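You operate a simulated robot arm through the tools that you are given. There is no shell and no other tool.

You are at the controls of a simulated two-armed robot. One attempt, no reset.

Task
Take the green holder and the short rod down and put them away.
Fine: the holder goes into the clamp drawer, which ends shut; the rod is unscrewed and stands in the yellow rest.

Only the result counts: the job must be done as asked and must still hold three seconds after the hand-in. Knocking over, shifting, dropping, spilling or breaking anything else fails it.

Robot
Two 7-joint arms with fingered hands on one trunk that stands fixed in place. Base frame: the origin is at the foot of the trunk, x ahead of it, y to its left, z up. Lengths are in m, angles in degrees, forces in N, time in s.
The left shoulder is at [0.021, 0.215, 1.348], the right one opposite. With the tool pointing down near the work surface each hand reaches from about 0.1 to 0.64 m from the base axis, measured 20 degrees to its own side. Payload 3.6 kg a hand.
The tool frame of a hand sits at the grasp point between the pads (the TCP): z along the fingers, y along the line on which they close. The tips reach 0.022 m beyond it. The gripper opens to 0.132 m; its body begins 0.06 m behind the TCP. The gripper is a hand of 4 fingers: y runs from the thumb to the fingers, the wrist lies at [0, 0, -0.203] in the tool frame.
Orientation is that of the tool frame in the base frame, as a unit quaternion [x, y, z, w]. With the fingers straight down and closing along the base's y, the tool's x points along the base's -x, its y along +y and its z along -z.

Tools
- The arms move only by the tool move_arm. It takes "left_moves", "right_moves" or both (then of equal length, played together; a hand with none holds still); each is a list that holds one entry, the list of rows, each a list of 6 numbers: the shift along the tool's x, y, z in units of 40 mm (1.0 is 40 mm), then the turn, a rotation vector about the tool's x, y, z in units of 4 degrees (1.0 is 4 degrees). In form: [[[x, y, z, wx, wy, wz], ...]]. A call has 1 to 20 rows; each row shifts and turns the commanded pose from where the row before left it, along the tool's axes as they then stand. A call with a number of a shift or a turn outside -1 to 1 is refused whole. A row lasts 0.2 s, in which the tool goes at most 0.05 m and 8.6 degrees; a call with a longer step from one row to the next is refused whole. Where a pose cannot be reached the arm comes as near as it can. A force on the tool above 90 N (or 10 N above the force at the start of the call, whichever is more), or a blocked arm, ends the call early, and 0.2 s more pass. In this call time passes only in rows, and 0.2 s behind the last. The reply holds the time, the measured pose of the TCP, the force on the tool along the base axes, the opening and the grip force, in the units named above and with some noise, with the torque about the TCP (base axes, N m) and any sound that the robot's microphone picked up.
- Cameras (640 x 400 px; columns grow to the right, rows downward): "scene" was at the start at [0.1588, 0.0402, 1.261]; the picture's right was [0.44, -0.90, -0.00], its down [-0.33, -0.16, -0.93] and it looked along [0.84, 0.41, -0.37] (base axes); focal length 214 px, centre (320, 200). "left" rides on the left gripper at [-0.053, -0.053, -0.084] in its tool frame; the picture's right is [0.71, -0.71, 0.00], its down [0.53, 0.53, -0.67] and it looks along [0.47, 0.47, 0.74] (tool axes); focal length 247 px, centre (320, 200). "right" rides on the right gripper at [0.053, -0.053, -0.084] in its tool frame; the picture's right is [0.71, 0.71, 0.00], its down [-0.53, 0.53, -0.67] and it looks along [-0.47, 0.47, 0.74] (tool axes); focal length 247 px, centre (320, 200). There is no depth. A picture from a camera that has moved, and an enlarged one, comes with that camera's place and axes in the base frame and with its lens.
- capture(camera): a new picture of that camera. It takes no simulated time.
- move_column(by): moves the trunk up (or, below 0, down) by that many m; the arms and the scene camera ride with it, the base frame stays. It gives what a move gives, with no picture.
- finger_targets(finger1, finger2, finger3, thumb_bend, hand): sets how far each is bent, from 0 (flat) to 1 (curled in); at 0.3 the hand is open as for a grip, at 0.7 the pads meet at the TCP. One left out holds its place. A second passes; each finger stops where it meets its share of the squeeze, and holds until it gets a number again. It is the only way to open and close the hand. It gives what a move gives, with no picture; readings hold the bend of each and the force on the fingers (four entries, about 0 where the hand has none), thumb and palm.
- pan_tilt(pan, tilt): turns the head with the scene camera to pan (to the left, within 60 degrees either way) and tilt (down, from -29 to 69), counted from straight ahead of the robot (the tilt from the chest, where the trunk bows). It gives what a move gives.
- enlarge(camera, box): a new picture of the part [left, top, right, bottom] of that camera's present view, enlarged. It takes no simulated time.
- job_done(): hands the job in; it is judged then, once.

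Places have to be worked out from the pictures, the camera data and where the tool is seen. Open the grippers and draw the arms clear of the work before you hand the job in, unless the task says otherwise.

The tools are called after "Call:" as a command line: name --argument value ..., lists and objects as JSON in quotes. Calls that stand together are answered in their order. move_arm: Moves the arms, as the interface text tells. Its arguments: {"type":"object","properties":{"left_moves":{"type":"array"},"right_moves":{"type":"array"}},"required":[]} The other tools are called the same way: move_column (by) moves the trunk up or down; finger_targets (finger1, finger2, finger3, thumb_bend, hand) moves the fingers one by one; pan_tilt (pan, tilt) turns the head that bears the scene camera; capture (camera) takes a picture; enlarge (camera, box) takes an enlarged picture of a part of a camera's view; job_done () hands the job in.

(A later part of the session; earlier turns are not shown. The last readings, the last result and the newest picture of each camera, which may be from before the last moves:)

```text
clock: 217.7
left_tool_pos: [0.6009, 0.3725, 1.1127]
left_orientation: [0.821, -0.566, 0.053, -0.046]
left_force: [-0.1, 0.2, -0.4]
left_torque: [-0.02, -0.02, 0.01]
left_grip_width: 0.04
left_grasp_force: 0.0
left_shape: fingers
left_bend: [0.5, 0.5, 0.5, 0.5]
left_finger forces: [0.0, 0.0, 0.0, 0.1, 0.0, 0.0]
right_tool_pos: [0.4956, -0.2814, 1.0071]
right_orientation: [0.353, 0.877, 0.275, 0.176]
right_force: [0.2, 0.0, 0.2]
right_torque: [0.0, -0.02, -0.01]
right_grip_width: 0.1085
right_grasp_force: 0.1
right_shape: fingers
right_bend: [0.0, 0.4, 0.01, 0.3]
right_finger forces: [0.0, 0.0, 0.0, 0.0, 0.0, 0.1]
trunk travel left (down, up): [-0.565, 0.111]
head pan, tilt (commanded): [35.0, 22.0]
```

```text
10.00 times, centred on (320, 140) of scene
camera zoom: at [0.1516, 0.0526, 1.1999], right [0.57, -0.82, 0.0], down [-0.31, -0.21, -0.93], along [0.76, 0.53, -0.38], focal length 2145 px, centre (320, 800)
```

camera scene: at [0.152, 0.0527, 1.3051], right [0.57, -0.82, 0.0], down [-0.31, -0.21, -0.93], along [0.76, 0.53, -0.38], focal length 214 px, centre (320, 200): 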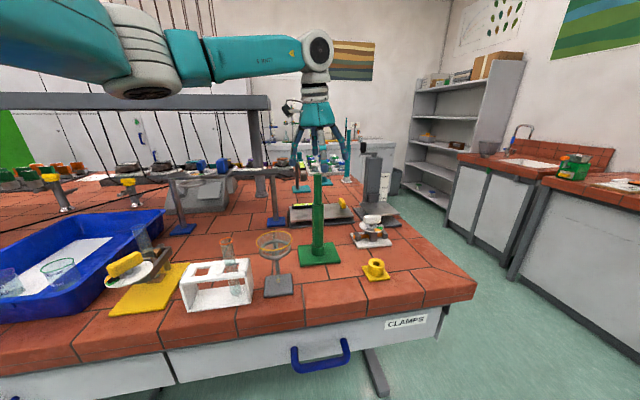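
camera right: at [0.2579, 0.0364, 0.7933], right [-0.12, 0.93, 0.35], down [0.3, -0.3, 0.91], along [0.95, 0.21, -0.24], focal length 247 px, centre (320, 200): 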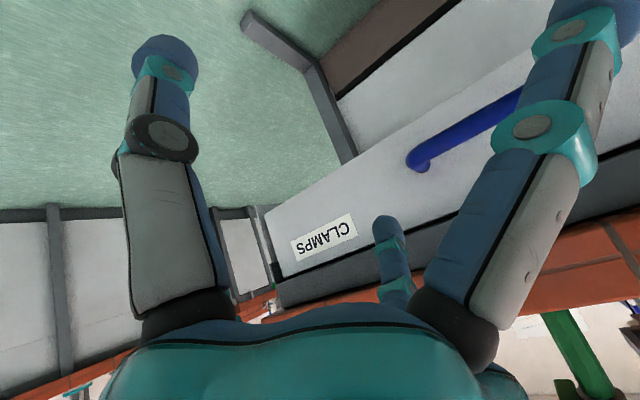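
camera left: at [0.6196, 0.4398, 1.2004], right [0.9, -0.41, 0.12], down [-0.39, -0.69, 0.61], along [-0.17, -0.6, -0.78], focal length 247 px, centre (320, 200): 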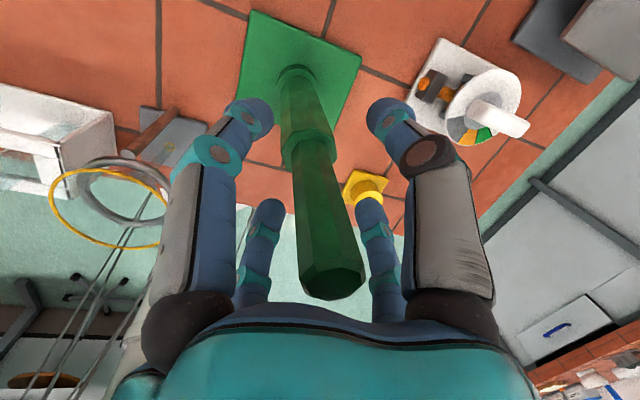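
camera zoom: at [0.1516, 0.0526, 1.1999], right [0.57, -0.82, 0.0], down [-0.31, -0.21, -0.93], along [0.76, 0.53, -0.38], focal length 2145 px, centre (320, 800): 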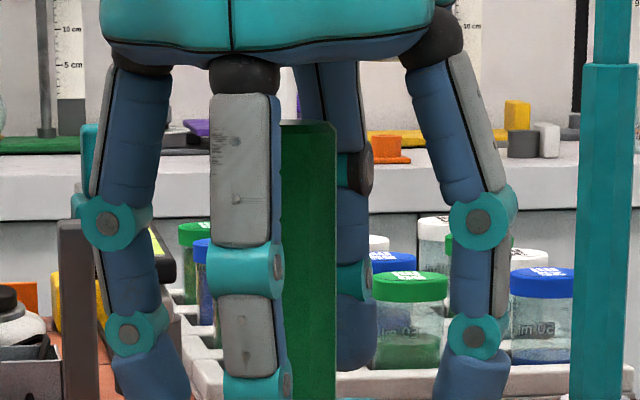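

No visible rise yet, as expected for a third of a turn. I reduce the tilt to 4° and rotate the open hand back clockwise.

Call:
move_arm --left_moves '[[[0, 0, 0, -0.485, -0.12, 0], [0, 0, 0, -0.485, -0.12, 0], [0, 0, 0, 0, 0, 1], [0, 0, 0, 0, 0, 1], [0, 0, 0, 0, 0, 1], [0, 0, 0, 0, 0, 1], [0, 0, 0, 0, 0, 1], [0, 0, 0, 0, 0, 1], [0, 0, 0, 0, 0, 1], [0, 0, 0, 0, 0, 1], [0, 0, 0, 0, 0, 1], [0, 0, 0, 0, 0, 1], [0, 0, 0, 0, 0, 1], [0, 0, 0, 0, 0, 1], [0, 0, 0, 0, 0, 1], [0, 0, 0, 0, 0, 1], [0, 0, 0, 0, 0, 1], [0, 0, 0, 0, 0, 1], [0, 0, 0, 0, 0, 1]]]'

Call:
move_arm --left_moves '[[[0, 0, 0, 0, 0, 1], [0, 0, 0, 0, 0, 1], [0, 0, 0, 0, 0, 1], [0, 0, 0, 0, 0, 1], [0, 0, 0, 0, 0, 1], [0, 0, 0, 0, 0, 1], [0, 0, 0, 0, 0, 1]]]'

Call:
capture --camera "left"

```text
clock: 221.7
left_tool_pos: [0.6003, 0.373, 1.1129]
left_orientation: [-0.365, 0.93, -0.009, 0.034]
left_force: [0.7, 0.6, 0.0]
left_torque: [0.0, 0.0, -0.02]
left_grip_width: 0.0402
left_grasp_force: 0.1
left_shape: fingers
left_bend: [0.5, 0.5, 0.5, 0.5]
left_finger forces: [0.0, 0.0, 0.1, 0.1, 0.1, 0.1]
right_tool_pos: [0.4948, -0.2813, 1.0058]
right_orientation: [0.354, 0.877, 0.275, 0.176]
right_force: [-0.1, 0.1, -0.3]
right_torque: [0.01, -0.01, -0.02]
right_grip_width: 0.1081
right_grasp_force: 0.0
right_shape: fingers
right_bend: [0.0, 0.4, 0.01, 0.3]
right_finger forces: [0.1, 0.0, 0.1, 0.0, 0.0, 0.1]
trunk travel left (down, up): [-0.565, 0.111]
head pan, tilt (commanded): [35.0, 22.0]
```

```text
clock: 223.3
left_tool_pos: [0.6011, 0.3732, 1.1138]
left_orientation: [-0.129, 0.991, 0.0, 0.035]
left_force: [-0.4, -0.5, 0.8]
left_torque: [-0.01, 0.03, 0.03]
left_grip_width: 0.0404
left_grasp_force: 0.0
left_shape: fingers
left_bend: [0.5, 0.5, 0.5, 0.5]
left_finger forces: [0.1, 0.1, 0.0, 0.0, 0.0, 0.0]
right_tool_pos: [0.4948, -0.2822, 1.0068]
right_orientation: [0.354, 0.877, 0.274, 0.176]
right_force: [0.5, 0.9, 1.1]
right_torque: [0.01, -0.02, -0.01]
right_grip_width: 0.1084
right_grasp_force: 0.0
right_shape: fingers
right_bend: [0.0, 0.4, 0.01, 0.3]
right_finger forces: [0.0, 0.1, 0.0, 0.1, 0.0, 0.0]
trunk travel left (down, up): [-0.565, 0.111]
head pan, tilt (commanded): [35.0, 22.0]
```

```text
taken
camera left: at [0.6604, 0.3338, 1.1999], right [-0.5, -0.86, -0.04], down [-0.69, 0.37, 0.62], along [-0.52, 0.34, -0.78], focal length 247 px, centre (320, 200)
```

left: 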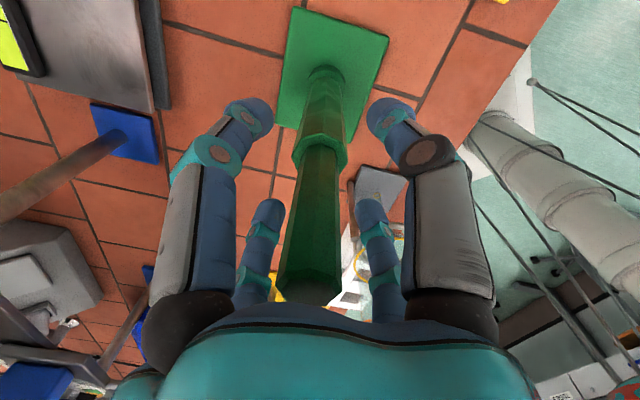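

Back at −165° with 4° tilt. I take a reference zoom of the rod's facets, then grip again.

Call:
enlarge --camera "left" --box '[250, 100, 390, 310]'

Call:
finger_targets --hand "left" --finger1 0.8 --finger2 0.8 --finger3 0.8 --thumb_bend 0.8

Call:
move_arm --left_moves '[[[0, 0, 0, 0, 0, -1], [0, 0, 0, 0, 0, -1], [0, 0, 0, 0, 0, -1], [0, 0, 0, 0, 0, -1], [0, 0, 0, 0, 0, -1], [0, 0, 0, 0, 0, -1], [0, 0, 0, 0, 0, -1], [0, 0, 0, 0, 0, -1], [0, 0, 0, 0, 0, -1], [0, 0, 0, 0, 0, -1], [0, 0, 0, 0, 0, -1], [0, 0, 0, 0, 0, -1], [0, 0, 0, 0, 0, -1], [0, 0, 0, 0, 0, -1], [0, 0, 0, 0, 0, -1], [0, 0, 0, 0, 0, -1], [0, 0, 0, 0, 0, -1], [0, 0, 0, 0, 0, -1], [0, 0, 0, 0, 0, -1], [0, 0, 0, 0, 0, -1]]]'

```text
1.90 times, centred on (320, 205) of left
camera zoom: at [0.6604, 0.3338, 1.1999], right [-0.5, -0.86, -0.04], down [-0.69, 0.37, 0.62], along [-0.52, 0.34, -0.78], focal length 470 px, centre (320, 190)
```

zoom: 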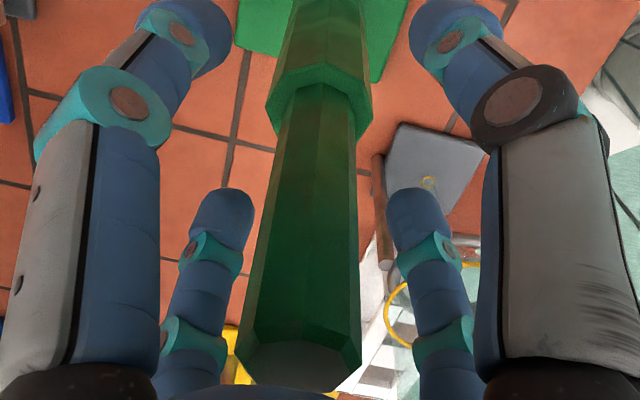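

```text
clock: 224.3
left_tool_pos: [0.6019, 0.3725, 1.1136]
left_orientation: [-0.13, 0.991, -0.001, 0.035]
left_force: [0.0, -1.4, -0.1]
left_torque: [0.02, 0.05, -0.04]
left_grip_width: 0.0024
left_grasp_force: 19.8
left_shape: fingers
left_bend: [0.65, 0.63, 0.64, 0.67]
left_finger forces: [7.2, 9.7, 9.0, 0.0, 14.3, 0.0]
right_tool_pos: [0.4941, -0.2829, 1.0057]
right_orientation: [0.354, 0.877, 0.275, 0.175]
right_force: [0.3, 0.1, 0.1]
right_torque: [0.0, -0.02, 0.03]
right_grip_width: 0.1083
right_grasp_force: 0.0
right_shape: fingers
right_bend: [0.0, 0.4, 0.01, 0.3]
right_finger forces: [0.1, 0.0, 0.1, 0.1, 0.0, 0.1]
trunk travel left (down, up): [-0.565, 0.111]
head pan, tilt (commanded): [35.0, 22.0]
```

```text
clock: 228.5
left_tool_pos: [0.6013, 0.3744, 1.1128]
left_orientation: [0.737, -0.675, 0.023, -0.026]
left_force: [12.4, 11.0, 5.8]
left_torque: [0.31, -0.11, -0.07]
left_grip_width: 0.0042
left_grasp_force: 22.5
left_shape: fingers
left_bend: [0.64, 0.63, 0.64, 0.66]
left_finger forces: [11.6, 9.1, 7.3, 0.0, 17.1, 0.0]
right_tool_pos: [0.4957, -0.2806, 1.0058]
right_orientation: [0.353, 0.877, 0.274, 0.176]
right_force: [0.4, 0.1, -0.7]
right_torque: [0.02, 0.0, -0.01]
right_grip_width: 0.1085
right_grasp_force: 0.0
right_shape: fingers
right_bend: [0.0, 0.4, 0.01, 0.3]
right_finger forces: [0.0, 0.0, 0.1, 0.0, 0.1, 0.0]
trunk travel left (down, up): [-0.565, 0.111]
head pan, tilt (commanded): [35.0, 22.0]
```

The lateral force again reached about 16 N, mostly from the grasp centre being slightly off-axis. I will use shorter strokes with regrips. Release and regrip here, then turn on.

Call:
finger_targets --hand "left" --finger1 0.54 --finger2 0.54 --finger3 0.54 --thumb_bend 0.54

Call:
enlarge --camera "scene" --box '[295, 125, 345, 185]'

Call:
finger_targets --hand "left" --finger1 0.8 --finger2 0.8 --finger3 0.8 --thumb_bend 0.8

Call:
move_arm --left_moves '[[[0, 0, 0, 0, 0, -1], [0, 0, 0, 0, 0, -1], [0, 0, 0, 0, 0, -1], [0, 0, 0, 0, 0, -1], [0, 0, 0, 0, 0, -1], [0, 0, 0, 0, 0, -1], [0, 0, 0, 0, 0, -1], [0, 0, 0, 0, 0, -1], [0, 0, 0, 0, 0, -1], [0, 0, 0, 0, 0, -1], [0, 0, 0, 0, 0, -1], [0, 0, 0, 0, 0, -1], [0, 0, 0, 0, 0, -1], [0, 0, 0, 0, 0, -1], [0, 0, 0, 0, 0, -1]]]'

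```text
clock: 229.5
left_tool_pos: [0.6001, 0.3723, 1.1124]
left_orientation: [0.736, -0.676, 0.023, -0.025]
left_force: [0.0, 0.7, -0.9]
left_torque: [-0.02, 0.03, 0.02]
left_grip_width: 0.0308
left_grasp_force: 0.1
left_shape: fingers
left_bend: [0.54, 0.54, 0.54, 0.54]
left_finger forces: [0.0, 0.0, 0.0, 0.1, 0.0, 0.0]
right_tool_pos: [0.4939, -0.2821, 1.0055]
right_orientation: [0.353, 0.877, 0.275, 0.176]
right_force: [0.2, 0.3, 0.1]
right_torque: [0.03, 0.01, -0.01]
right_grip_width: 0.1083
right_grasp_force: 0.0
right_shape: fingers
right_bend: [0.0, 0.4, 0.01, 0.3]
right_finger forces: [0.0, 0.1, 0.0, 0.0, 0.1, 0.1]
trunk travel left (down, up): [-0.565, 0.111]
head pan, tilt (commanded): [35.0, 22.0]
```

```text
6.67 times, centred on (320, 155) of scene
camera zoom: at [0.1519, 0.0527, 1.1999], right [0.57, -0.82, 0.0], down [-0.31, -0.21, -0.93], along [0.76, 0.53, -0.38], focal length 1430 px, centre (320, 500)
```

zoom: 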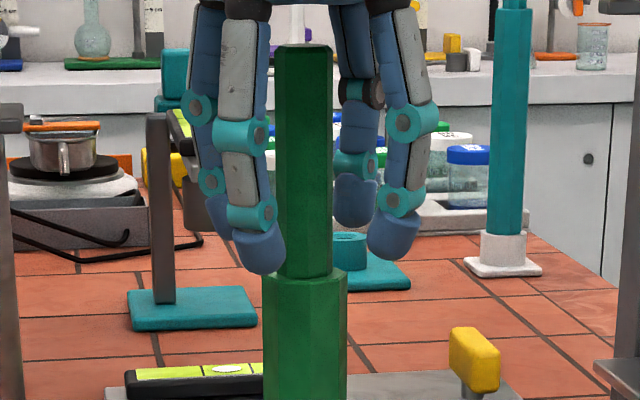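

```text
clock: 230.5
left_tool_pos: [0.6009, 0.3735, 1.1125]
left_orientation: [0.736, -0.676, 0.023, -0.027]
left_force: [2.8, -1.4, -0.4]
left_torque: [0.04, -0.02, 0.02]
left_grip_width: 0.0065
left_grasp_force: 21.3
left_shape: fingers
left_bend: [0.64, 0.64, 0.65, 0.66]
left_finger forces: [9.8, 9.6, 7.6, 0.0, 16.6, 0.0]
right_tool_pos: [0.4946, -0.2815, 1.0057]
right_orientation: [0.353, 0.877, 0.275, 0.176]
right_force: [0.3, -0.4, 0.0]
right_torque: [-0.05, 0.0, 0.0]
right_grip_width: 0.1081
right_grasp_force: 0.2
right_shape: fingers
right_bend: [0.0, 0.4, 0.01, 0.3]
right_finger forces: [0.1, 0.0, 0.0, 0.0, 0.0, 0.0]
trunk travel left (down, up): [-0.565, 0.111]
head pan, tilt (commanded): [35.0, 22.0]
```

```text
clock: 233.7
left_tool_pos: [0.6011, 0.3732, 1.1118]
left_orientation: [0.976, -0.217, 0.033, -0.012]
left_force: [-0.2, -0.7, 0.5]
left_torque: [0.06, 0.08, -0.01]
left_grip_width: 0.0065
left_grasp_force: 22.1
left_shape: fingers
left_bend: [0.64, 0.63, 0.65, 0.65]
left_finger forces: [10.2, 9.9, 8.0, 0.0, 15.8, 0.0]
right_tool_pos: [0.4951, -0.281, 1.0066]
right_orientation: [0.353, 0.877, 0.275, 0.176]
right_force: [-0.2, 0.0, 0.3]
right_torque: [-0.01, 0.0, -0.02]
right_grip_width: 0.1079
right_grasp_force: 0.0
right_shape: fingers
right_bend: [0.0, 0.4, 0.01, 0.3]
right_finger forces: [0.1, 0.0, 0.0, 0.1, 0.0, 0.0]
trunk travel left (down, up): [-0.565, 0.111]
head pan, tilt (commanded): [35.0, 22.0]
```

Now almost no strain after the 60° stroke. I continue with another 60°.

Call:
move_arm --left_moves '[[[0, 0, 0, 0, 0, -1], [0, 0, 0, 0, 0, -1], [0, 0, 0, 0, 0, -1], [0, 0, 0, 0, 0, -1], [0, 0, 0, 0, 0, -1], [0, 0, 0, 0, 0, -1], [0, 0, 0, 0, 0, -1], [0, 0, 0, 0, 0, -1], [0, 0, 0, 0, 0, -1], [0, 0, 0, 0, 0, -1], [0, 0, 0, 0, 0, -1], [0, 0, 0, 0, 0, -1], [0, 0, 0, 0, 0, -1], [0, 0, 0, 0, 0, -1], [0, 0, 0, 0, 0, -1]]]'

Call:
enlarge --camera "scene" --box '[295, 125, 345, 185]'

Call:
capture --camera "left"

```text
clock: 236.9
left_tool_pos: [0.602, 0.3737, 1.1131]
left_orientation: [0.953, 0.301, 0.034, 0.007]
left_force: [-0.7, 0.4, -0.1]
left_torque: [0.01, 0.12, 0.0]
left_grip_width: 0.0055
left_grasp_force: 20.9
left_shape: fingers
left_bend: [0.64, 0.63, 0.65, 0.65]
left_finger forces: [9.3, 9.5, 7.0, 0.0, 16.1, 0.1]
right_tool_pos: [0.4952, -0.2814, 1.0064]
right_orientation: [0.353, 0.877, 0.275, 0.176]
right_force: [0.3, 0.3, -0.7]
right_torque: [-0.03, -0.01, -0.01]
right_grip_width: 0.1082
right_grasp_force: 0.0
right_shape: fingers
right_bend: [0.0, 0.4, 0.01, 0.3]
right_finger forces: [0.0, 0.0, 0.0, 0.0, 0.1, 0.0]
trunk travel left (down, up): [-0.565, 0.111]
head pan, tilt (commanded): [35.0, 22.0]
```

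```text
6.67 times, centred on (320, 155) of scene
camera zoom: at [0.1518, 0.0528, 1.1999], right [0.57, -0.82, 0.0], down [-0.31, -0.21, -0.93], along [0.76, 0.53, -0.38], focal length 1430 px, centre (320, 500)
```

zoom: 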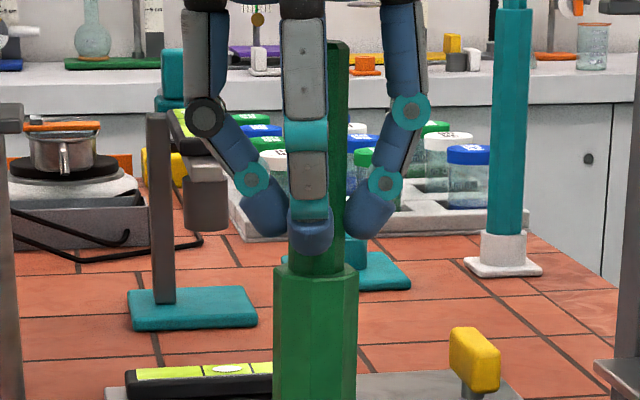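

```text
taken
camera left: at [0.5222, 0.3859, 1.1911], right [0.17, 0.98, 0.02], down [0.68, -0.13, 0.72], along [0.71, -0.11, -0.7], focal length 247 px, centre (320, 200)
```

left: 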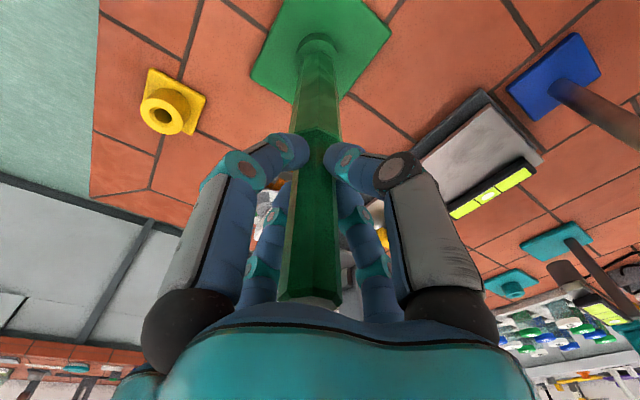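

The post looks shifted by a few millimetres in this view. I compare the whole stand with the earlier picture.

Call:
enlarge --camera "scene" --box '[260, 120, 380, 280]'

Call:
enlarge --camera "scene" --box '[290, 205, 370, 265]'

```text
2.50 times, centred on (320, 200) of scene
camera zoom: at [0.1518, 0.0528, 1.1999], right [0.57, -0.82, 0.0], down [-0.31, -0.21, -0.93], along [0.76, 0.53, -0.38], focal length 536 px, centre (320, 200)
```

zoom: 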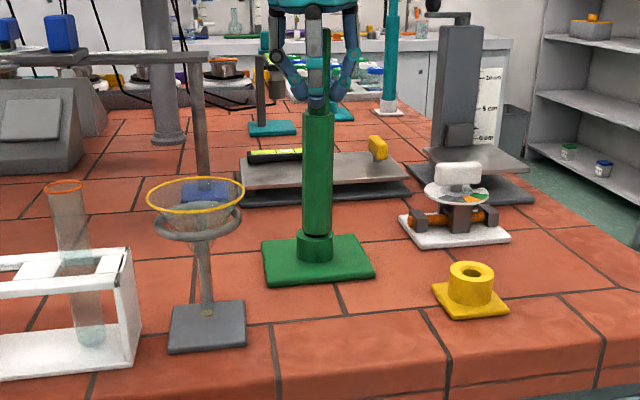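

```text
6.67 times, centred on (330, 235) of scene
camera zoom: at [0.1518, 0.0528, 1.1999], right [0.57, -0.82, 0.0], down [-0.31, -0.21, -0.93], along [0.76, 0.53, -0.38], focal length 1430 px, centre (253, -33)
```

zoom: 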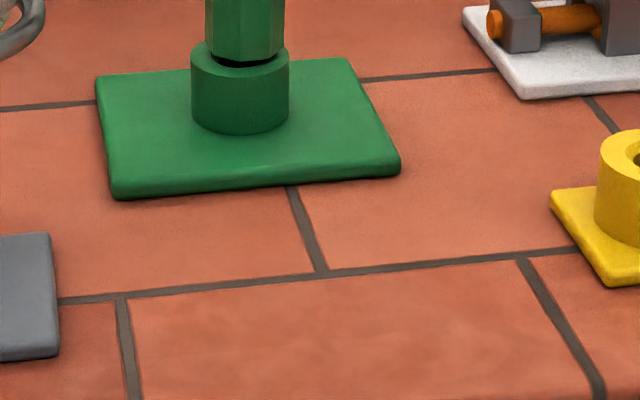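

Important: there is now a dark gap between the thick post and the socket on the base. So the whole stepped post is the "short rod" and it is unscrewing from the base. I zoom in further.

Call:
enlarge --camera "scene" --box '[305, 200, 345, 235]'

Call:
enlarge --camera "scene" --box '[300, 120, 345, 245]'

```text
11.43 times, centred on (325, 218) of scene
camera zoom: at [0.1518, 0.0528, 1.1999], right [0.57, -0.82, 0.0], down [-0.31, -0.21, -0.93], along [0.76, 0.53, -0.38], focal length 2451 px, centre (263, 0)
```

zoom: 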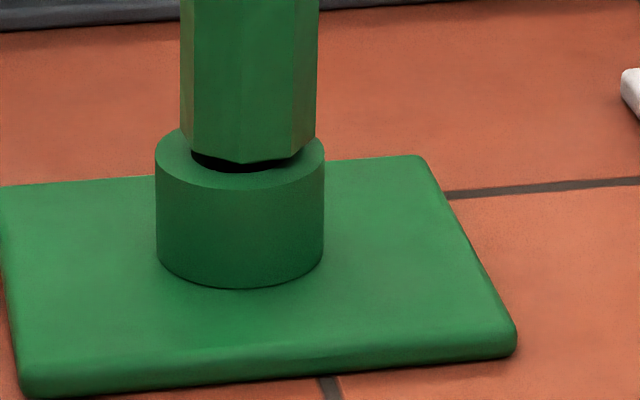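

```text
3.20 times, centred on (322, 182) of scene
camera zoom: at [0.1518, 0.0528, 1.1999], right [0.57, -0.82, 0.0], down [-0.31, -0.21, -0.93], along [0.76, 0.53, -0.38], focal length 686 px, centre (312, 256)
```

zoom: 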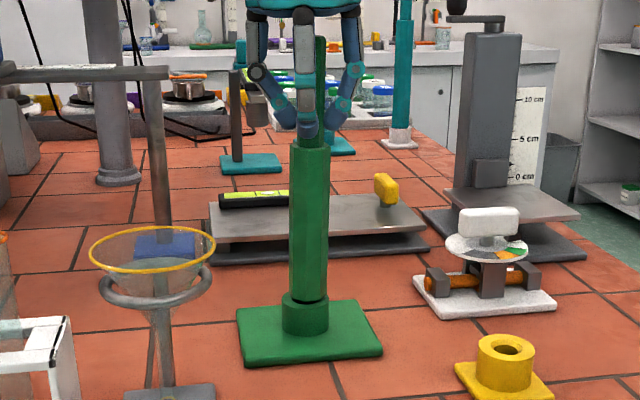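

The thick post has risen a couple of millimetres and leans a bit in its socket; it is partly unscrewed. I release to let it settle and look again.

Call:
finger_targets --hand "left" --finger1 0.54 --finger2 0.54 --finger3 0.54 --thumb_bend 0.54

Call:
enlarge --camera "scene" --box '[305, 200, 345, 235]'

Call:
enlarge --camera "scene" --box '[295, 125, 345, 185]'

Call:
capture --camera "left"

```text
clock: 237.9
left_tool_pos: [0.602, 0.3732, 1.1129]
left_orientation: [0.953, 0.3, 0.035, 0.006]
left_force: [-0.2, -0.2, 0.0]
left_torque: [-0.02, 0.0, -0.02]
left_grip_width: 0.0305
left_grasp_force: 0.2
left_shape: fingers
left_bend: [0.54, 0.54, 0.54, 0.54]
left_finger forces: [0.0, 0.0, 0.0, 0.0, 0.0, 0.0]
right_tool_pos: [0.4943, -0.2811, 1.0071]
right_orientation: [0.353, 0.877, 0.275, 0.176]
right_force: [-0.5, -0.9, -0.4]
right_torque: [0.0, -0.01, -0.01]
right_grip_width: 0.1085
right_grasp_force: 0.0
right_shape: fingers
right_bend: [0.0, 0.4, 0.01, 0.3]
right_finger forces: [0.0, 0.0, 0.0, 0.0, 0.1, 0.0]
trunk travel left (down, up): [-0.565, 0.111]
head pan, tilt (commanded): [35.0, 22.0]
```

```text
11.43 times, centred on (325, 218) of scene
camera zoom: at [0.1518, 0.0527, 1.1999], right [0.57, -0.82, 0.0], down [-0.31, -0.21, -0.93], along [0.76, 0.53, -0.38], focal length 2451 px, centre (263, 0)
```

zoom: 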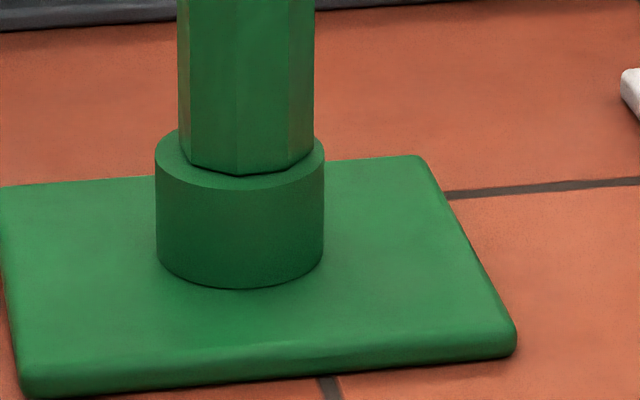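

```text
6.67 times, centred on (320, 155) of scene
camera zoom: at [0.1518, 0.0527, 1.1999], right [0.57, -0.82, 0.0], down [-0.31, -0.21, -0.93], along [0.76, 0.53, -0.38], focal length 1430 px, centre (320, 500)
```

zoom: 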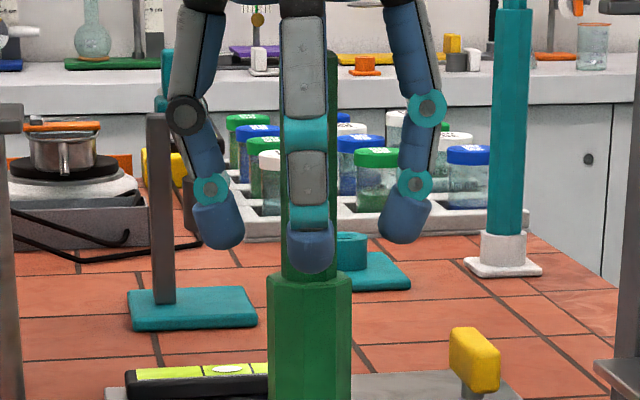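

```text
taken
camera left: at [0.5222, 0.3859, 1.1911], right [0.17, 0.98, 0.02], down [0.68, -0.14, 0.72], along [0.71, -0.11, -0.7], focal length 247 px, centre (320, 200)
```

left: 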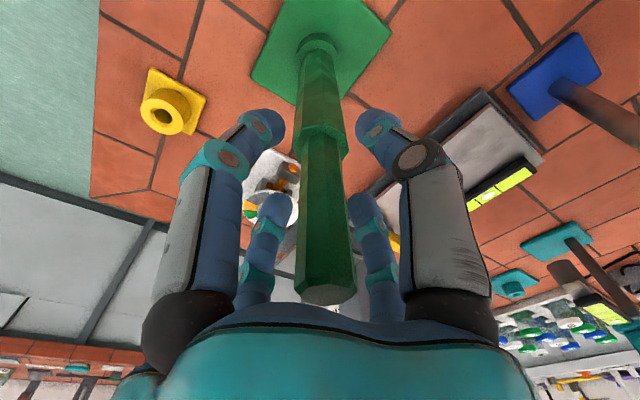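

After release the post dropped back flush, so the thread already seems free. I reorient the open hand for the transport grip (yaw −45°, tilt about 8.5° so that the rest is reachable later).

Call:
move_arm --left_moves '[[[0, 0, 0, -0.29, 0.466, 0], [0, 0, 0, -0.29, 0.466, 0], [0, 0, 0, 0, 0, 1], [0, 0, 0, 0, 0, 1], [0, 0, 0, 0, 0, 1], [0, 0, 0, 0, 0, 1], [0, 0, 0, 0, 0, 1], [0, 0, 0, 0, 0, 1], [0, 0, 0, 0, 0, 1], [0, 0, 0, 0, 0, 1], [0, 0, 0, 0, 0, 1], [0, 0, 0, 0, 0, 1]]]'

Call:
move_arm --left_moves '[[[0, 0, 0, 0, 0, 1], [0, 0, 0, 0, 0, 1], [0, 0, 0, 0, 0, 1], [0, 0, 0, 0, 0, 1], [0, 0, 0, 0, 0, 1], [0, 0, 0, 0, 0, 1], [0, 0, 0, 0, 0, 1], [0, 0, 0, 0, 0, 1], [0, 0, 0, 0, 0, 1], [0, 0, 0, 0, 0, 1]]]'

Call:
capture --camera "left"

Call:
enlarge --camera "scene" --box '[295, 125, 345, 185]'

```text
clock: 240.5
left_tool_pos: [0.6011, 0.3737, 1.1138]
left_orientation: [0.996, -0.044, 0.072, -0.009]
left_force: [0.2, -0.4, 0.4]
left_torque: [0.0, 0.01, 0.03]
left_grip_width: 0.0305
left_grasp_force: 0.2
left_shape: fingers
left_bend: [0.54, 0.54, 0.54, 0.54]
left_finger forces: [0.0, 0.0, 0.0, 0.1, 0.0, 0.1]
right_tool_pos: [0.4943, -0.2819, 1.0067]
right_orientation: [0.353, 0.877, 0.274, 0.176]
right_force: [-0.4, 0.5, -0.5]
right_torque: [-0.01, -0.01, 0.01]
right_grip_width: 0.1085
right_grasp_force: 0.1
right_shape: fingers
right_bend: [0.0, 0.4, 0.01, 0.3]
right_finger forces: [0.0, 0.0, 0.0, 0.0, 0.1, 0.0]
trunk travel left (down, up): [-0.565, 0.111]
head pan, tilt (commanded): [35.0, 22.0]
```

```text
clock: 242.7
left_tool_pos: [0.6014, 0.3726, 1.1141]
left_orientation: [0.921, -0.384, 0.065, -0.033]
left_force: [0.6, -0.3, -0.6]
left_torque: [-0.01, 0.0, 0.05]
left_grip_width: 0.031
left_grasp_force: 0.0
left_shape: fingers
left_bend: [0.54, 0.54, 0.54, 0.54]
left_finger forces: [0.0, 0.0, 0.1, 0.0, 0.1, 0.0]
right_tool_pos: [0.4953, -0.2819, 1.0056]
right_orientation: [0.353, 0.877, 0.275, 0.175]
right_force: [0.7, 0.5, 0.9]
right_torque: [0.01, -0.01, 0.04]
right_grip_width: 0.1085
right_grasp_force: 0.0
right_shape: fingers
right_bend: [0.0, 0.4, 0.01, 0.3]
right_finger forces: [0.0, 0.0, 0.0, 0.0, 0.0, 0.0]
trunk travel left (down, up): [-0.565, 0.111]
head pan, tilt (commanded): [35.0, 22.0]
```

```text
taken
camera left: at [0.5886, 0.4476, 1.1959], right [0.99, 0.0, 0.15], down [-0.1, -0.75, 0.65], along [0.11, -0.66, -0.74], focal length 247 px, centre (320, 200)
```

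left: 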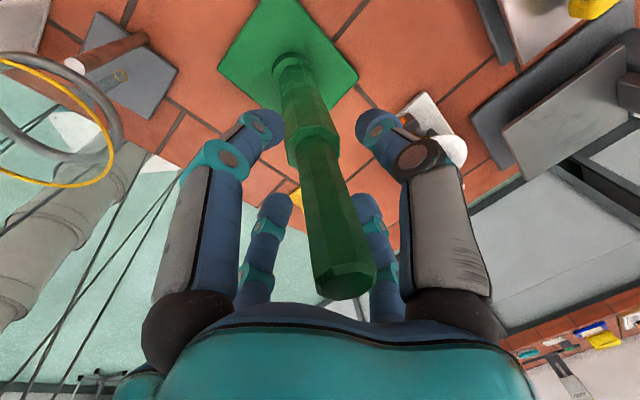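

```text
6.67 times, centred on (320, 155) of scene
camera zoom: at [0.1517, 0.0527, 1.1999], right [0.57, -0.82, 0.0], down [-0.31, -0.21, -0.93], along [0.76, 0.53, -0.38], focal length 1430 px, centre (320, 500)
```

zoom: 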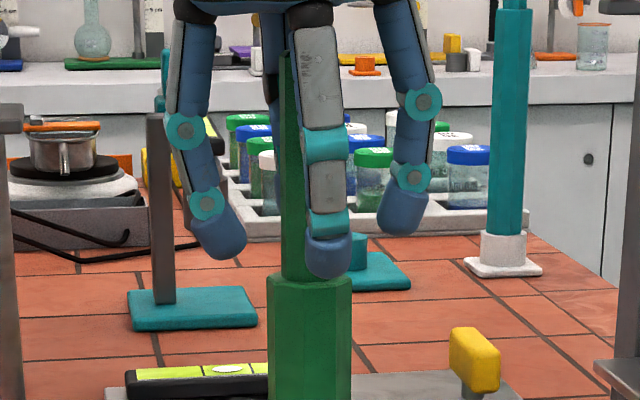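

Rod is upright. I grip it in this transport orientation and try a gentle 6 mm lift.

Call:
finger_targets --hand "left" --finger1 0.8 --finger2 0.8 --finger3 0.8 --thumb_bend 0.8

Call:
move_column --by 0.006

Call:
enlarge --camera "scene" --box '[305, 200, 345, 235]'

Call:
enlarge --camera "scene" --box '[295, 125, 345, 185]'

```text
clock: 243.7
left_tool_pos: [0.6018, 0.3721, 1.1123]
left_orientation: [0.922, -0.381, 0.064, -0.033]
left_force: [-0.1, 0.2, 0.4]
left_torque: [-0.06, 0.05, -0.01]
left_grip_width: 0.0054
left_grasp_force: 22.2
left_shape: fingers
left_bend: [0.64, 0.64, 0.65, 0.66]
left_finger forces: [8.6, 10.0, 8.5, 0.0, 15.9, 0.1]
right_tool_pos: [0.4949, -0.281, 1.0067]
right_orientation: [0.353, 0.877, 0.275, 0.176]
right_force: [-0.1, -0.6, 0.5]
right_torque: [0.01, 0.03, -0.01]
right_grip_width: 0.1081
right_grasp_force: 0.0
right_shape: fingers
right_bend: [0.0, 0.4, 0.01, 0.3]
right_finger forces: [0.0, 0.0, 0.0, 0.0, 0.1, 0.1]
trunk travel left (down, up): [-0.565, 0.111]
head pan, tilt (commanded): [35.0, 22.0]
```

```text
clock: 244.2
left_tool_pos: [0.601, 0.373, 1.1183]
left_orientation: [0.921, -0.383, 0.065, -0.033]
left_force: [-0.3, 0.4, -0.4]
left_torque: [-0.01, 0.07, -0.01]
left_grip_width: 0.0055
left_grasp_force: 21.3
left_shape: fingers
left_bend: [0.64, 0.64, 0.65, 0.66]
left_finger forces: [8.6, 10.1, 8.4, 0.0, 15.9, 0.0]
right_tool_pos: [0.4958, -0.282, 1.012]
right_orientation: [0.353, 0.877, 0.275, 0.176]
right_force: [-0.2, 0.4, 0.3]
right_torque: [0.01, 0.01, 0.0]
right_grip_width: 0.1082
right_grasp_force: 0.1
right_shape: fingers
right_bend: [0.0, 0.4, 0.01, 0.3]
right_finger forces: [0.0, 0.0, 0.0, 0.1, 0.0, 0.0]
trunk travel left (down, up): [-0.571, 0.105]
head pan, tilt (commanded): [35.0, 22.0]
```

```text
11.43 times, centred on (325, 218) of scene
camera zoom: at [0.1518, 0.0528, 1.2059], right [0.57, -0.82, 0.0], down [-0.31, -0.21, -0.93], along [0.76, 0.53, -0.38], focal length 2451 px, centre (263, 0)
```

zoom: 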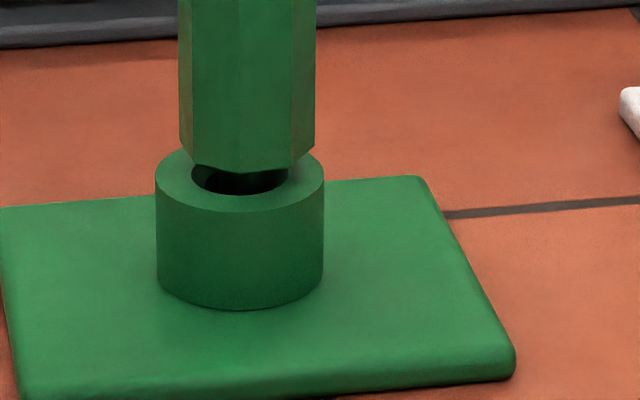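

```text
6.67 times, centred on (320, 155) of scene
camera zoom: at [0.1518, 0.0528, 1.2059], right [0.57, -0.82, 0.0], down [-0.31, -0.21, -0.93], along [0.76, 0.53, -0.38], focal length 1430 px, centre (320, 500)
```

zoom: 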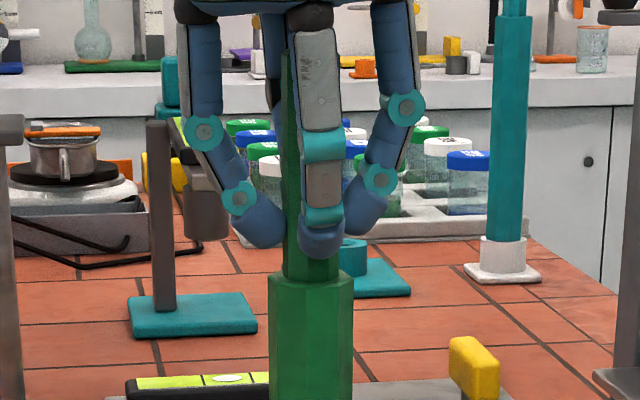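

The rod lifts freely without force, so it is unscrewed. I lift it further and watch its lower end.

Call:
move_column --by 0.03

Call:
enlarge --camera "scene" --box '[300, 195, 350, 245]'

Call:
capture --camera "left"

```text
clock: 245.0
left_tool_pos: [0.6012, 0.3728, 1.1478]
left_orientation: [0.921, -0.383, 0.065, -0.033]
left_force: [0.7, 0.1, -2.4]
left_torque: [-0.01, 0.0, -0.01]
left_grip_width: 0.0051
left_grasp_force: 21.6
left_shape: fingers
left_bend: [0.64, 0.63, 0.65, 0.65]
left_finger forces: [8.5, 9.5, 8.6, 0.0, 16.6, 0.0]
right_tool_pos: [0.4952, -0.2809, 1.0422]
right_orientation: [0.352, 0.877, 0.275, 0.176]
right_force: [0.7, -0.6, 1.2]
right_torque: [0.01, -0.01, 0.03]
right_grip_width: 0.1083
right_grasp_force: 0.1
right_shape: fingers
right_bend: [0.0, 0.4, 0.01, 0.3]
right_finger forces: [0.1, 0.1, 0.0, 0.1, 0.0, 0.0]
trunk travel left (down, up): [-0.601, 0.075]
head pan, tilt (commanded): [35.0, 22.0]
```

```text
8.00 times, centred on (325, 220) of scene
camera zoom: at [0.1522, 0.0528, 1.2359], right [0.57, -0.82, 0.0], down [-0.31, -0.21, -0.93], along [0.76, 0.53, -0.38], focal length 1716 px, centre (280, 40)
```

zoom: 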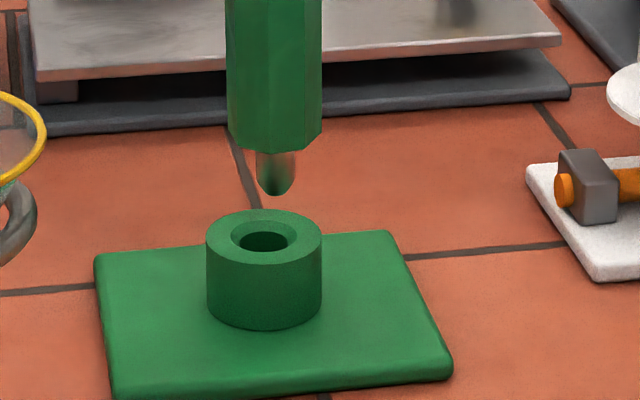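

```text
taken
camera left: at [0.5892, 0.4475, 1.2313], right [0.99, 0.0, 0.15], down [-0.1, -0.75, 0.65], along [0.11, -0.66, -0.74], focal length 247 px, centre (320, 200)
```

left: 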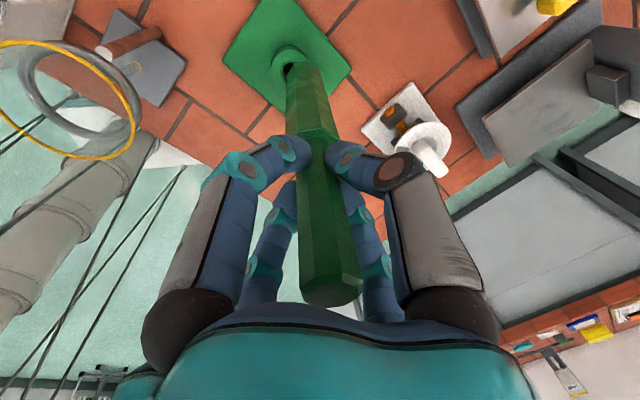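

Excellent: the rod is out, with a short tapered stud at its lower end matching the chamfered socket (and the rest). I lift 4 cm more and take views of the rest to refine its position.

Call:
move_column --by 0.04

Call:
enlarge --camera "scene" --box '[340, 230, 420, 290]'

Call:
capture --camera "scene"

Call:
capture --camera "left"

```text
clock: 245.8
left_tool_pos: [0.6021, 0.3737, 1.1886]
left_orientation: [0.921, -0.383, 0.066, -0.033]
left_force: [-0.1, -0.4, -0.8]
left_torque: [0.0, 0.0, 0.0]
left_grip_width: 0.0052
left_grasp_force: 21.4
left_shape: fingers
left_bend: [0.64, 0.63, 0.65, 0.65]
left_finger forces: [8.4, 9.6, 8.7, 0.0, 16.6, 0.0]
right_tool_pos: [0.4955, -0.2821, 1.0826]
right_orientation: [0.353, 0.877, 0.276, 0.175]
right_force: [-0.5, 0.6, -0.6]
right_torque: [-0.01, -0.02, 0.03]
right_grip_width: 0.1081
right_grasp_force: 0.0
right_shape: fingers
right_bend: [0.0, 0.4, 0.01, 0.3]
right_finger forces: [0.0, 0.1, 0.0, 0.0, 0.1, 0.0]
trunk travel left (down, up): [-0.641, 0.035]
head pan, tilt (commanded): [35.0, 22.0]
```

```text
6.67 times, centred on (380, 260) of scene
camera zoom: at [0.1521, 0.0528, 1.276], right [0.57, -0.82, 0.0], down [-0.31, -0.21, -0.93], along [0.76, 0.53, -0.38], focal length 1430 px, centre (-80, -200)
```

zoom: 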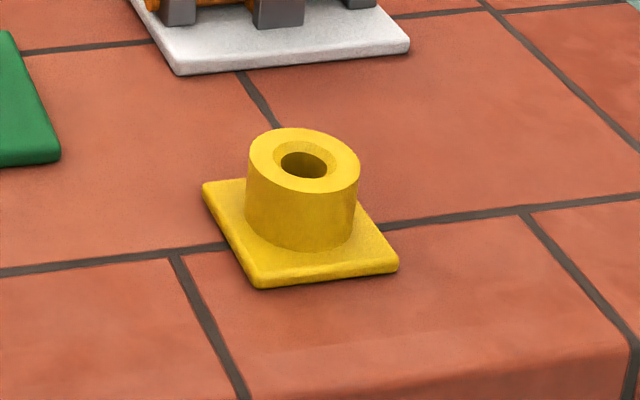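

```text
taken
camera scene: at [0.1521, 0.0528, 1.276], right [0.57, -0.82, 0.0], down [-0.31, -0.21, -0.93], along [0.76, 0.53, -0.38], focal length 214 px, centre (320, 200)
```

scene: 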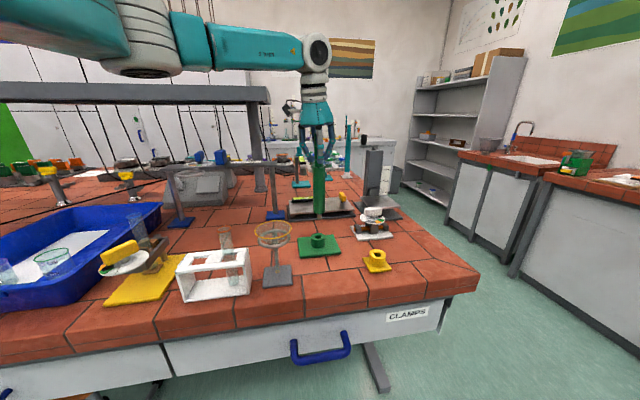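

```text
taken
camera left: at [0.5891, 0.4475, 1.2713], right [0.99, 0.0, 0.15], down [-0.1, -0.75, 0.65], along [0.11, -0.66, -0.74], focal length 247 px, centre (320, 200)
```

left: 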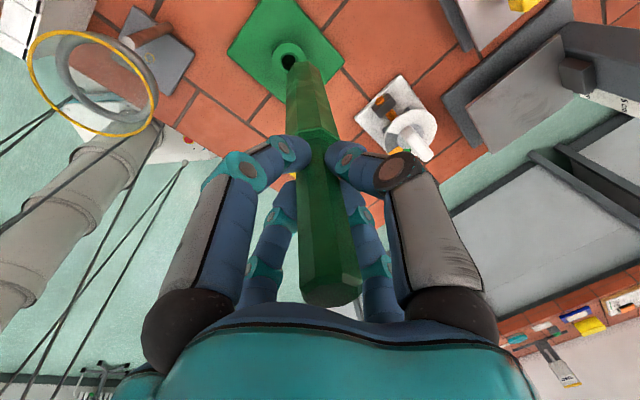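

I zoom on the green socket with the same camera; since I know its true position from where the rod was gripped, this gives the rest's position relative to it.

Call:
enlarge --camera "scene" --box '[280, 215, 360, 275]'

Call:
enlarge --camera "scene" --box '[290, 225, 400, 285]'

```text
6.67 times, centred on (320, 245) of scene
camera zoom: at [0.1521, 0.0528, 1.276], right [0.57, -0.82, 0.0], down [-0.31, -0.21, -0.93], along [0.76, 0.53, -0.38], focal length 1430 px, centre (320, -100)
```

zoom: 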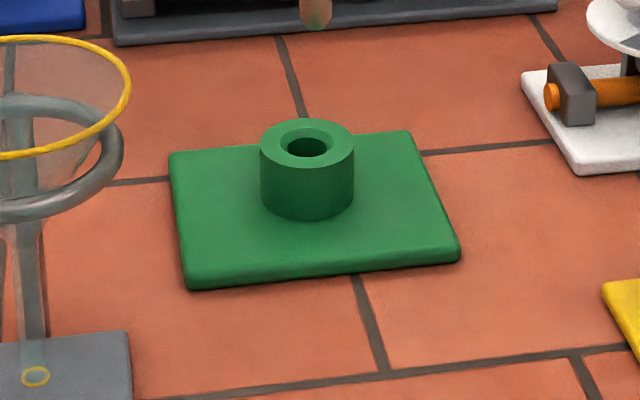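

```text
5.82 times, centred on (345, 255) of scene
camera zoom: at [0.1521, 0.0528, 1.276], right [0.57, -0.82, 0.0], down [-0.31, -0.21, -0.93], along [0.76, 0.53, -0.38], focal length 1248 px, centre (174, -120)
```

zoom: 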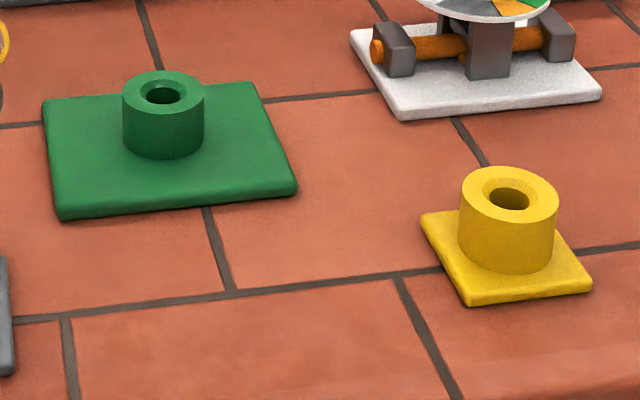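

The scene camera is calibrated to about 1 mm with the socket; the rest hole is near (0.629, 0.200) with some uncertainty along the view ray. I move the rod over the rest slowly, keeping the orientation.

Call:
move_arm --left_moves '[[[0.2, 0.146, 0.003, 0, 0, 0], [0.355, 0.259, 0.0055, 0, 0, 0], [0.355, 0.259, 0.0055, 0, 0, 0], [0.355, 0.259, 0.0055, 0, 0, 0], [0.355, 0.259, 0.0055, 0, 0, 0], [0.355, 0.259, 0.0055, 0, 0, 0], [0.355, 0.259, 0.0055, 0, 0, 0], [0.355, 0.259, 0.0055, 0, 0, 0], [0.355, 0.259, 0.0055, 0, 0, 0], [0.355, 0.259, 0.0055, 0, 0, 0], [0.155, 0.113, 0.0025, 0, 0, 0]]]'

Call:
capture --camera "left"

Call:
enlarge --camera "scene" --box '[330, 200, 430, 290]'

```text
clock: 248.2
left_tool_pos: [0.6286, 0.1985, 1.189]
left_orientation: [0.921, -0.382, 0.065, -0.033]
left_force: [0.1, -0.4, -1.0]
left_torque: [-0.02, 0.03, -0.01]
left_grip_width: 0.0054
left_grasp_force: 20.9
left_shape: fingers
left_bend: [0.64, 0.63, 0.65, 0.65]
left_finger forces: [8.4, 9.6, 8.6, 0.1, 16.3, 0.1]
right_tool_pos: [0.494, -0.2815, 1.0817]
right_orientation: [0.353, 0.877, 0.274, 0.176]
right_force: [0.1, -0.1, 0.4]
right_torque: [0.0, -0.04, -0.02]
right_grip_width: 0.1084
right_grasp_force: 0.0
right_shape: fingers
right_bend: [0.0, 0.4, 0.01, 0.3]
right_finger forces: [0.0, 0.1, 0.1, 0.0, 0.0, 0.0]
trunk travel left (down, up): [-0.641, 0.035]
head pan, tilt (commanded): [35.0, 22.0]
```

```text
taken
camera left: at [0.6157, 0.273, 1.2714], right [0.99, 0.0, 0.15], down [-0.1, -0.75, 0.65], along [0.11, -0.66, -0.74], focal length 247 px, centre (320, 200)
```

left: 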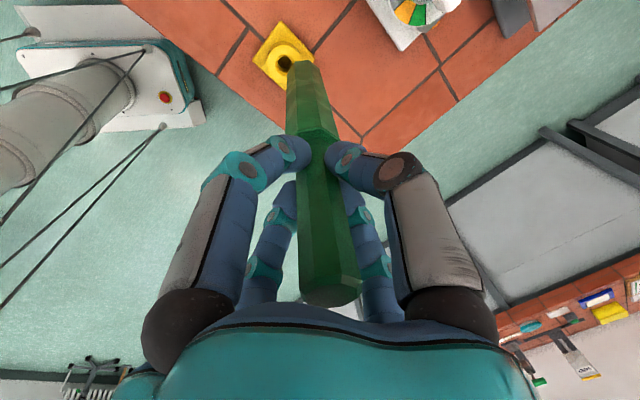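

```text
4.44 times, centred on (380, 245) of scene
camera zoom: at [0.152, 0.0527, 1.276], right [0.57, -0.82, 0.0], down [-0.31, -0.21, -0.93], along [0.76, 0.53, -0.38], focal length 953 px, centre (53, 0)
```

zoom: 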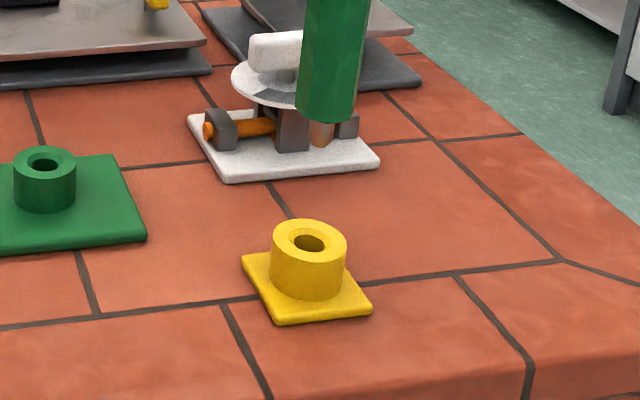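

Rod is above the rest. I zoom the hand camera on the rod's lower end and the rest hole to measure the offset.

Call:
enlarge --camera "left" --box '[240, 10, 360, 110]'

Call:
enlarge --camera "scene" --box '[370, 210, 420, 270]'

```text
4.00 times, centred on (300, 60) of left
camera zoom: at [0.6157, 0.273, 1.2714], right [0.99, 0.0, 0.15], down [-0.1, -0.75, 0.65], along [0.11, -0.66, -0.74], focal length 988 px, centre (400, 760)
```

zoom: 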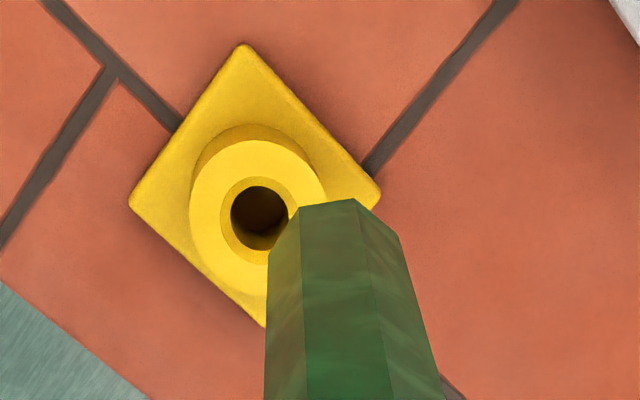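

```text
6.67 times, centred on (395, 240) of scene
camera zoom: at [0.152, 0.0527, 1.276], right [0.57, -0.82, 0.0], down [-0.31, -0.21, -0.93], along [0.76, 0.53, -0.38], focal length 1430 px, centre (-180, -67)
```

zoom: 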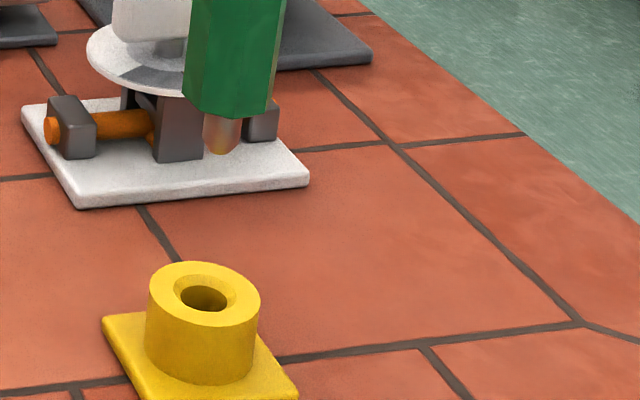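

Both cameras agree: the rest hole is at (0.622, 0.198, top z ≈ 0.934), while the stud is at about (0.6286, 0.199). I shift by (−6.5, −1) mm and lower 4 cm to check.

Call:
move_arm --left_moves '[[[-0.096, 0.132, -0.024, 0, 0, 0], [0, 0, 0, 0, 0, 0]]]'

Call:
move_column --by -0.04

Call:
enlarge --camera "left" --box '[240, 10, 360, 110]'

Call:
enlarge --camera "scene" --box '[360, 190, 420, 250]'

```text
clock: 248.8
left_tool_pos: [0.6209, 0.1973, 1.1881]
left_orientation: [0.921, -0.382, 0.065, -0.034]
left_force: [0.4, -0.7, -1.4]
left_torque: [0.03, -0.03, -0.02]
left_grip_width: 0.005
left_grasp_force: 21.4
left_shape: fingers
left_bend: [0.64, 0.63, 0.65, 0.65]
left_finger forces: [8.4, 9.7, 8.7, 0.0, 16.3, 0.0]
right_tool_pos: [0.495, -0.2812, 1.083]
right_orientation: [0.354, 0.877, 0.275, 0.176]
right_force: [-0.4, 0.8, -0.6]
right_torque: [0.03, 0.0, -0.01]
right_grip_width: 0.1083
right_grasp_force: 0.1
right_shape: fingers
right_bend: [0.0, 0.4, 0.01, 0.3]
right_finger forces: [0.0, 0.1, 0.0, 0.1, 0.0, 0.1]
trunk travel left (down, up): [-0.641, 0.035]
head pan, tilt (commanded): [35.0, 22.0]
```

```text
clock: 249.6
left_tool_pos: [0.6216, 0.1975, 1.1488]
left_orientation: [0.921, -0.382, 0.065, -0.033]
left_force: [0.6, 0.3, -0.8]
left_torque: [-0.03, 0.02, -0.01]
left_grip_width: 0.0052
left_grasp_force: 21.3
left_shape: fingers
left_bend: [0.64, 0.63, 0.65, 0.65]
left_finger forces: [8.4, 9.7, 8.6, 0.0, 16.1, 0.0]
right_tool_pos: [0.4949, -0.2813, 1.0424]
right_orientation: [0.353, 0.877, 0.275, 0.177]
right_force: [0.0, 0.1, 0.1]
right_torque: [0.01, 0.01, 0.01]
right_grip_width: 0.108
right_grasp_force: 0.2
right_shape: fingers
right_bend: [0.0, 0.4, 0.01, 0.3]
right_finger forces: [0.0, 0.0, 0.0, 0.0, 0.0, 0.1]
trunk travel left (down, up): [-0.601, 0.075]
head pan, tilt (commanded): [35.0, 22.0]
```

```text
4.00 times, centred on (300, 60) of left
camera zoom: at [0.6089, 0.2724, 1.2321], right [0.99, 0.0, 0.15], down [-0.1, -0.75, 0.65], along [0.11, -0.66, -0.74], focal length 988 px, centre (400, 760)
```

zoom: 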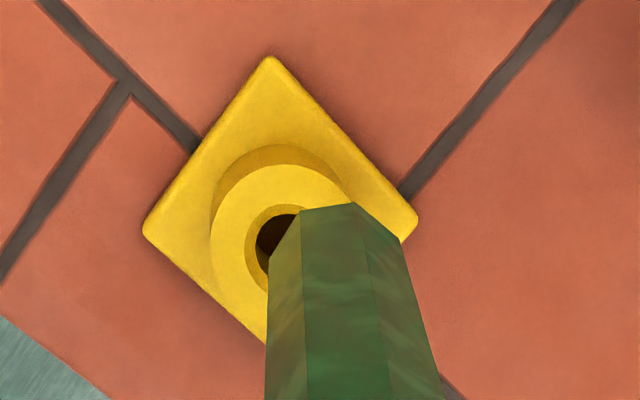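

```text
6.67 times, centred on (390, 220) of scene
camera zoom: at [0.1516, 0.0527, 1.236], right [0.57, -0.82, 0.0], down [-0.31, -0.21, -0.93], along [0.76, 0.53, -0.38], focal length 1430 px, centre (-147, 67)
```

zoom: 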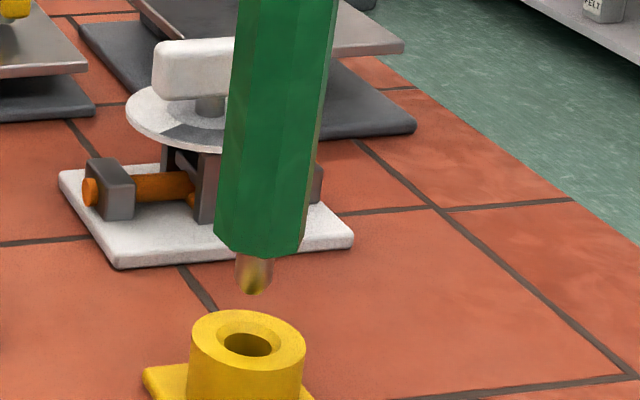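

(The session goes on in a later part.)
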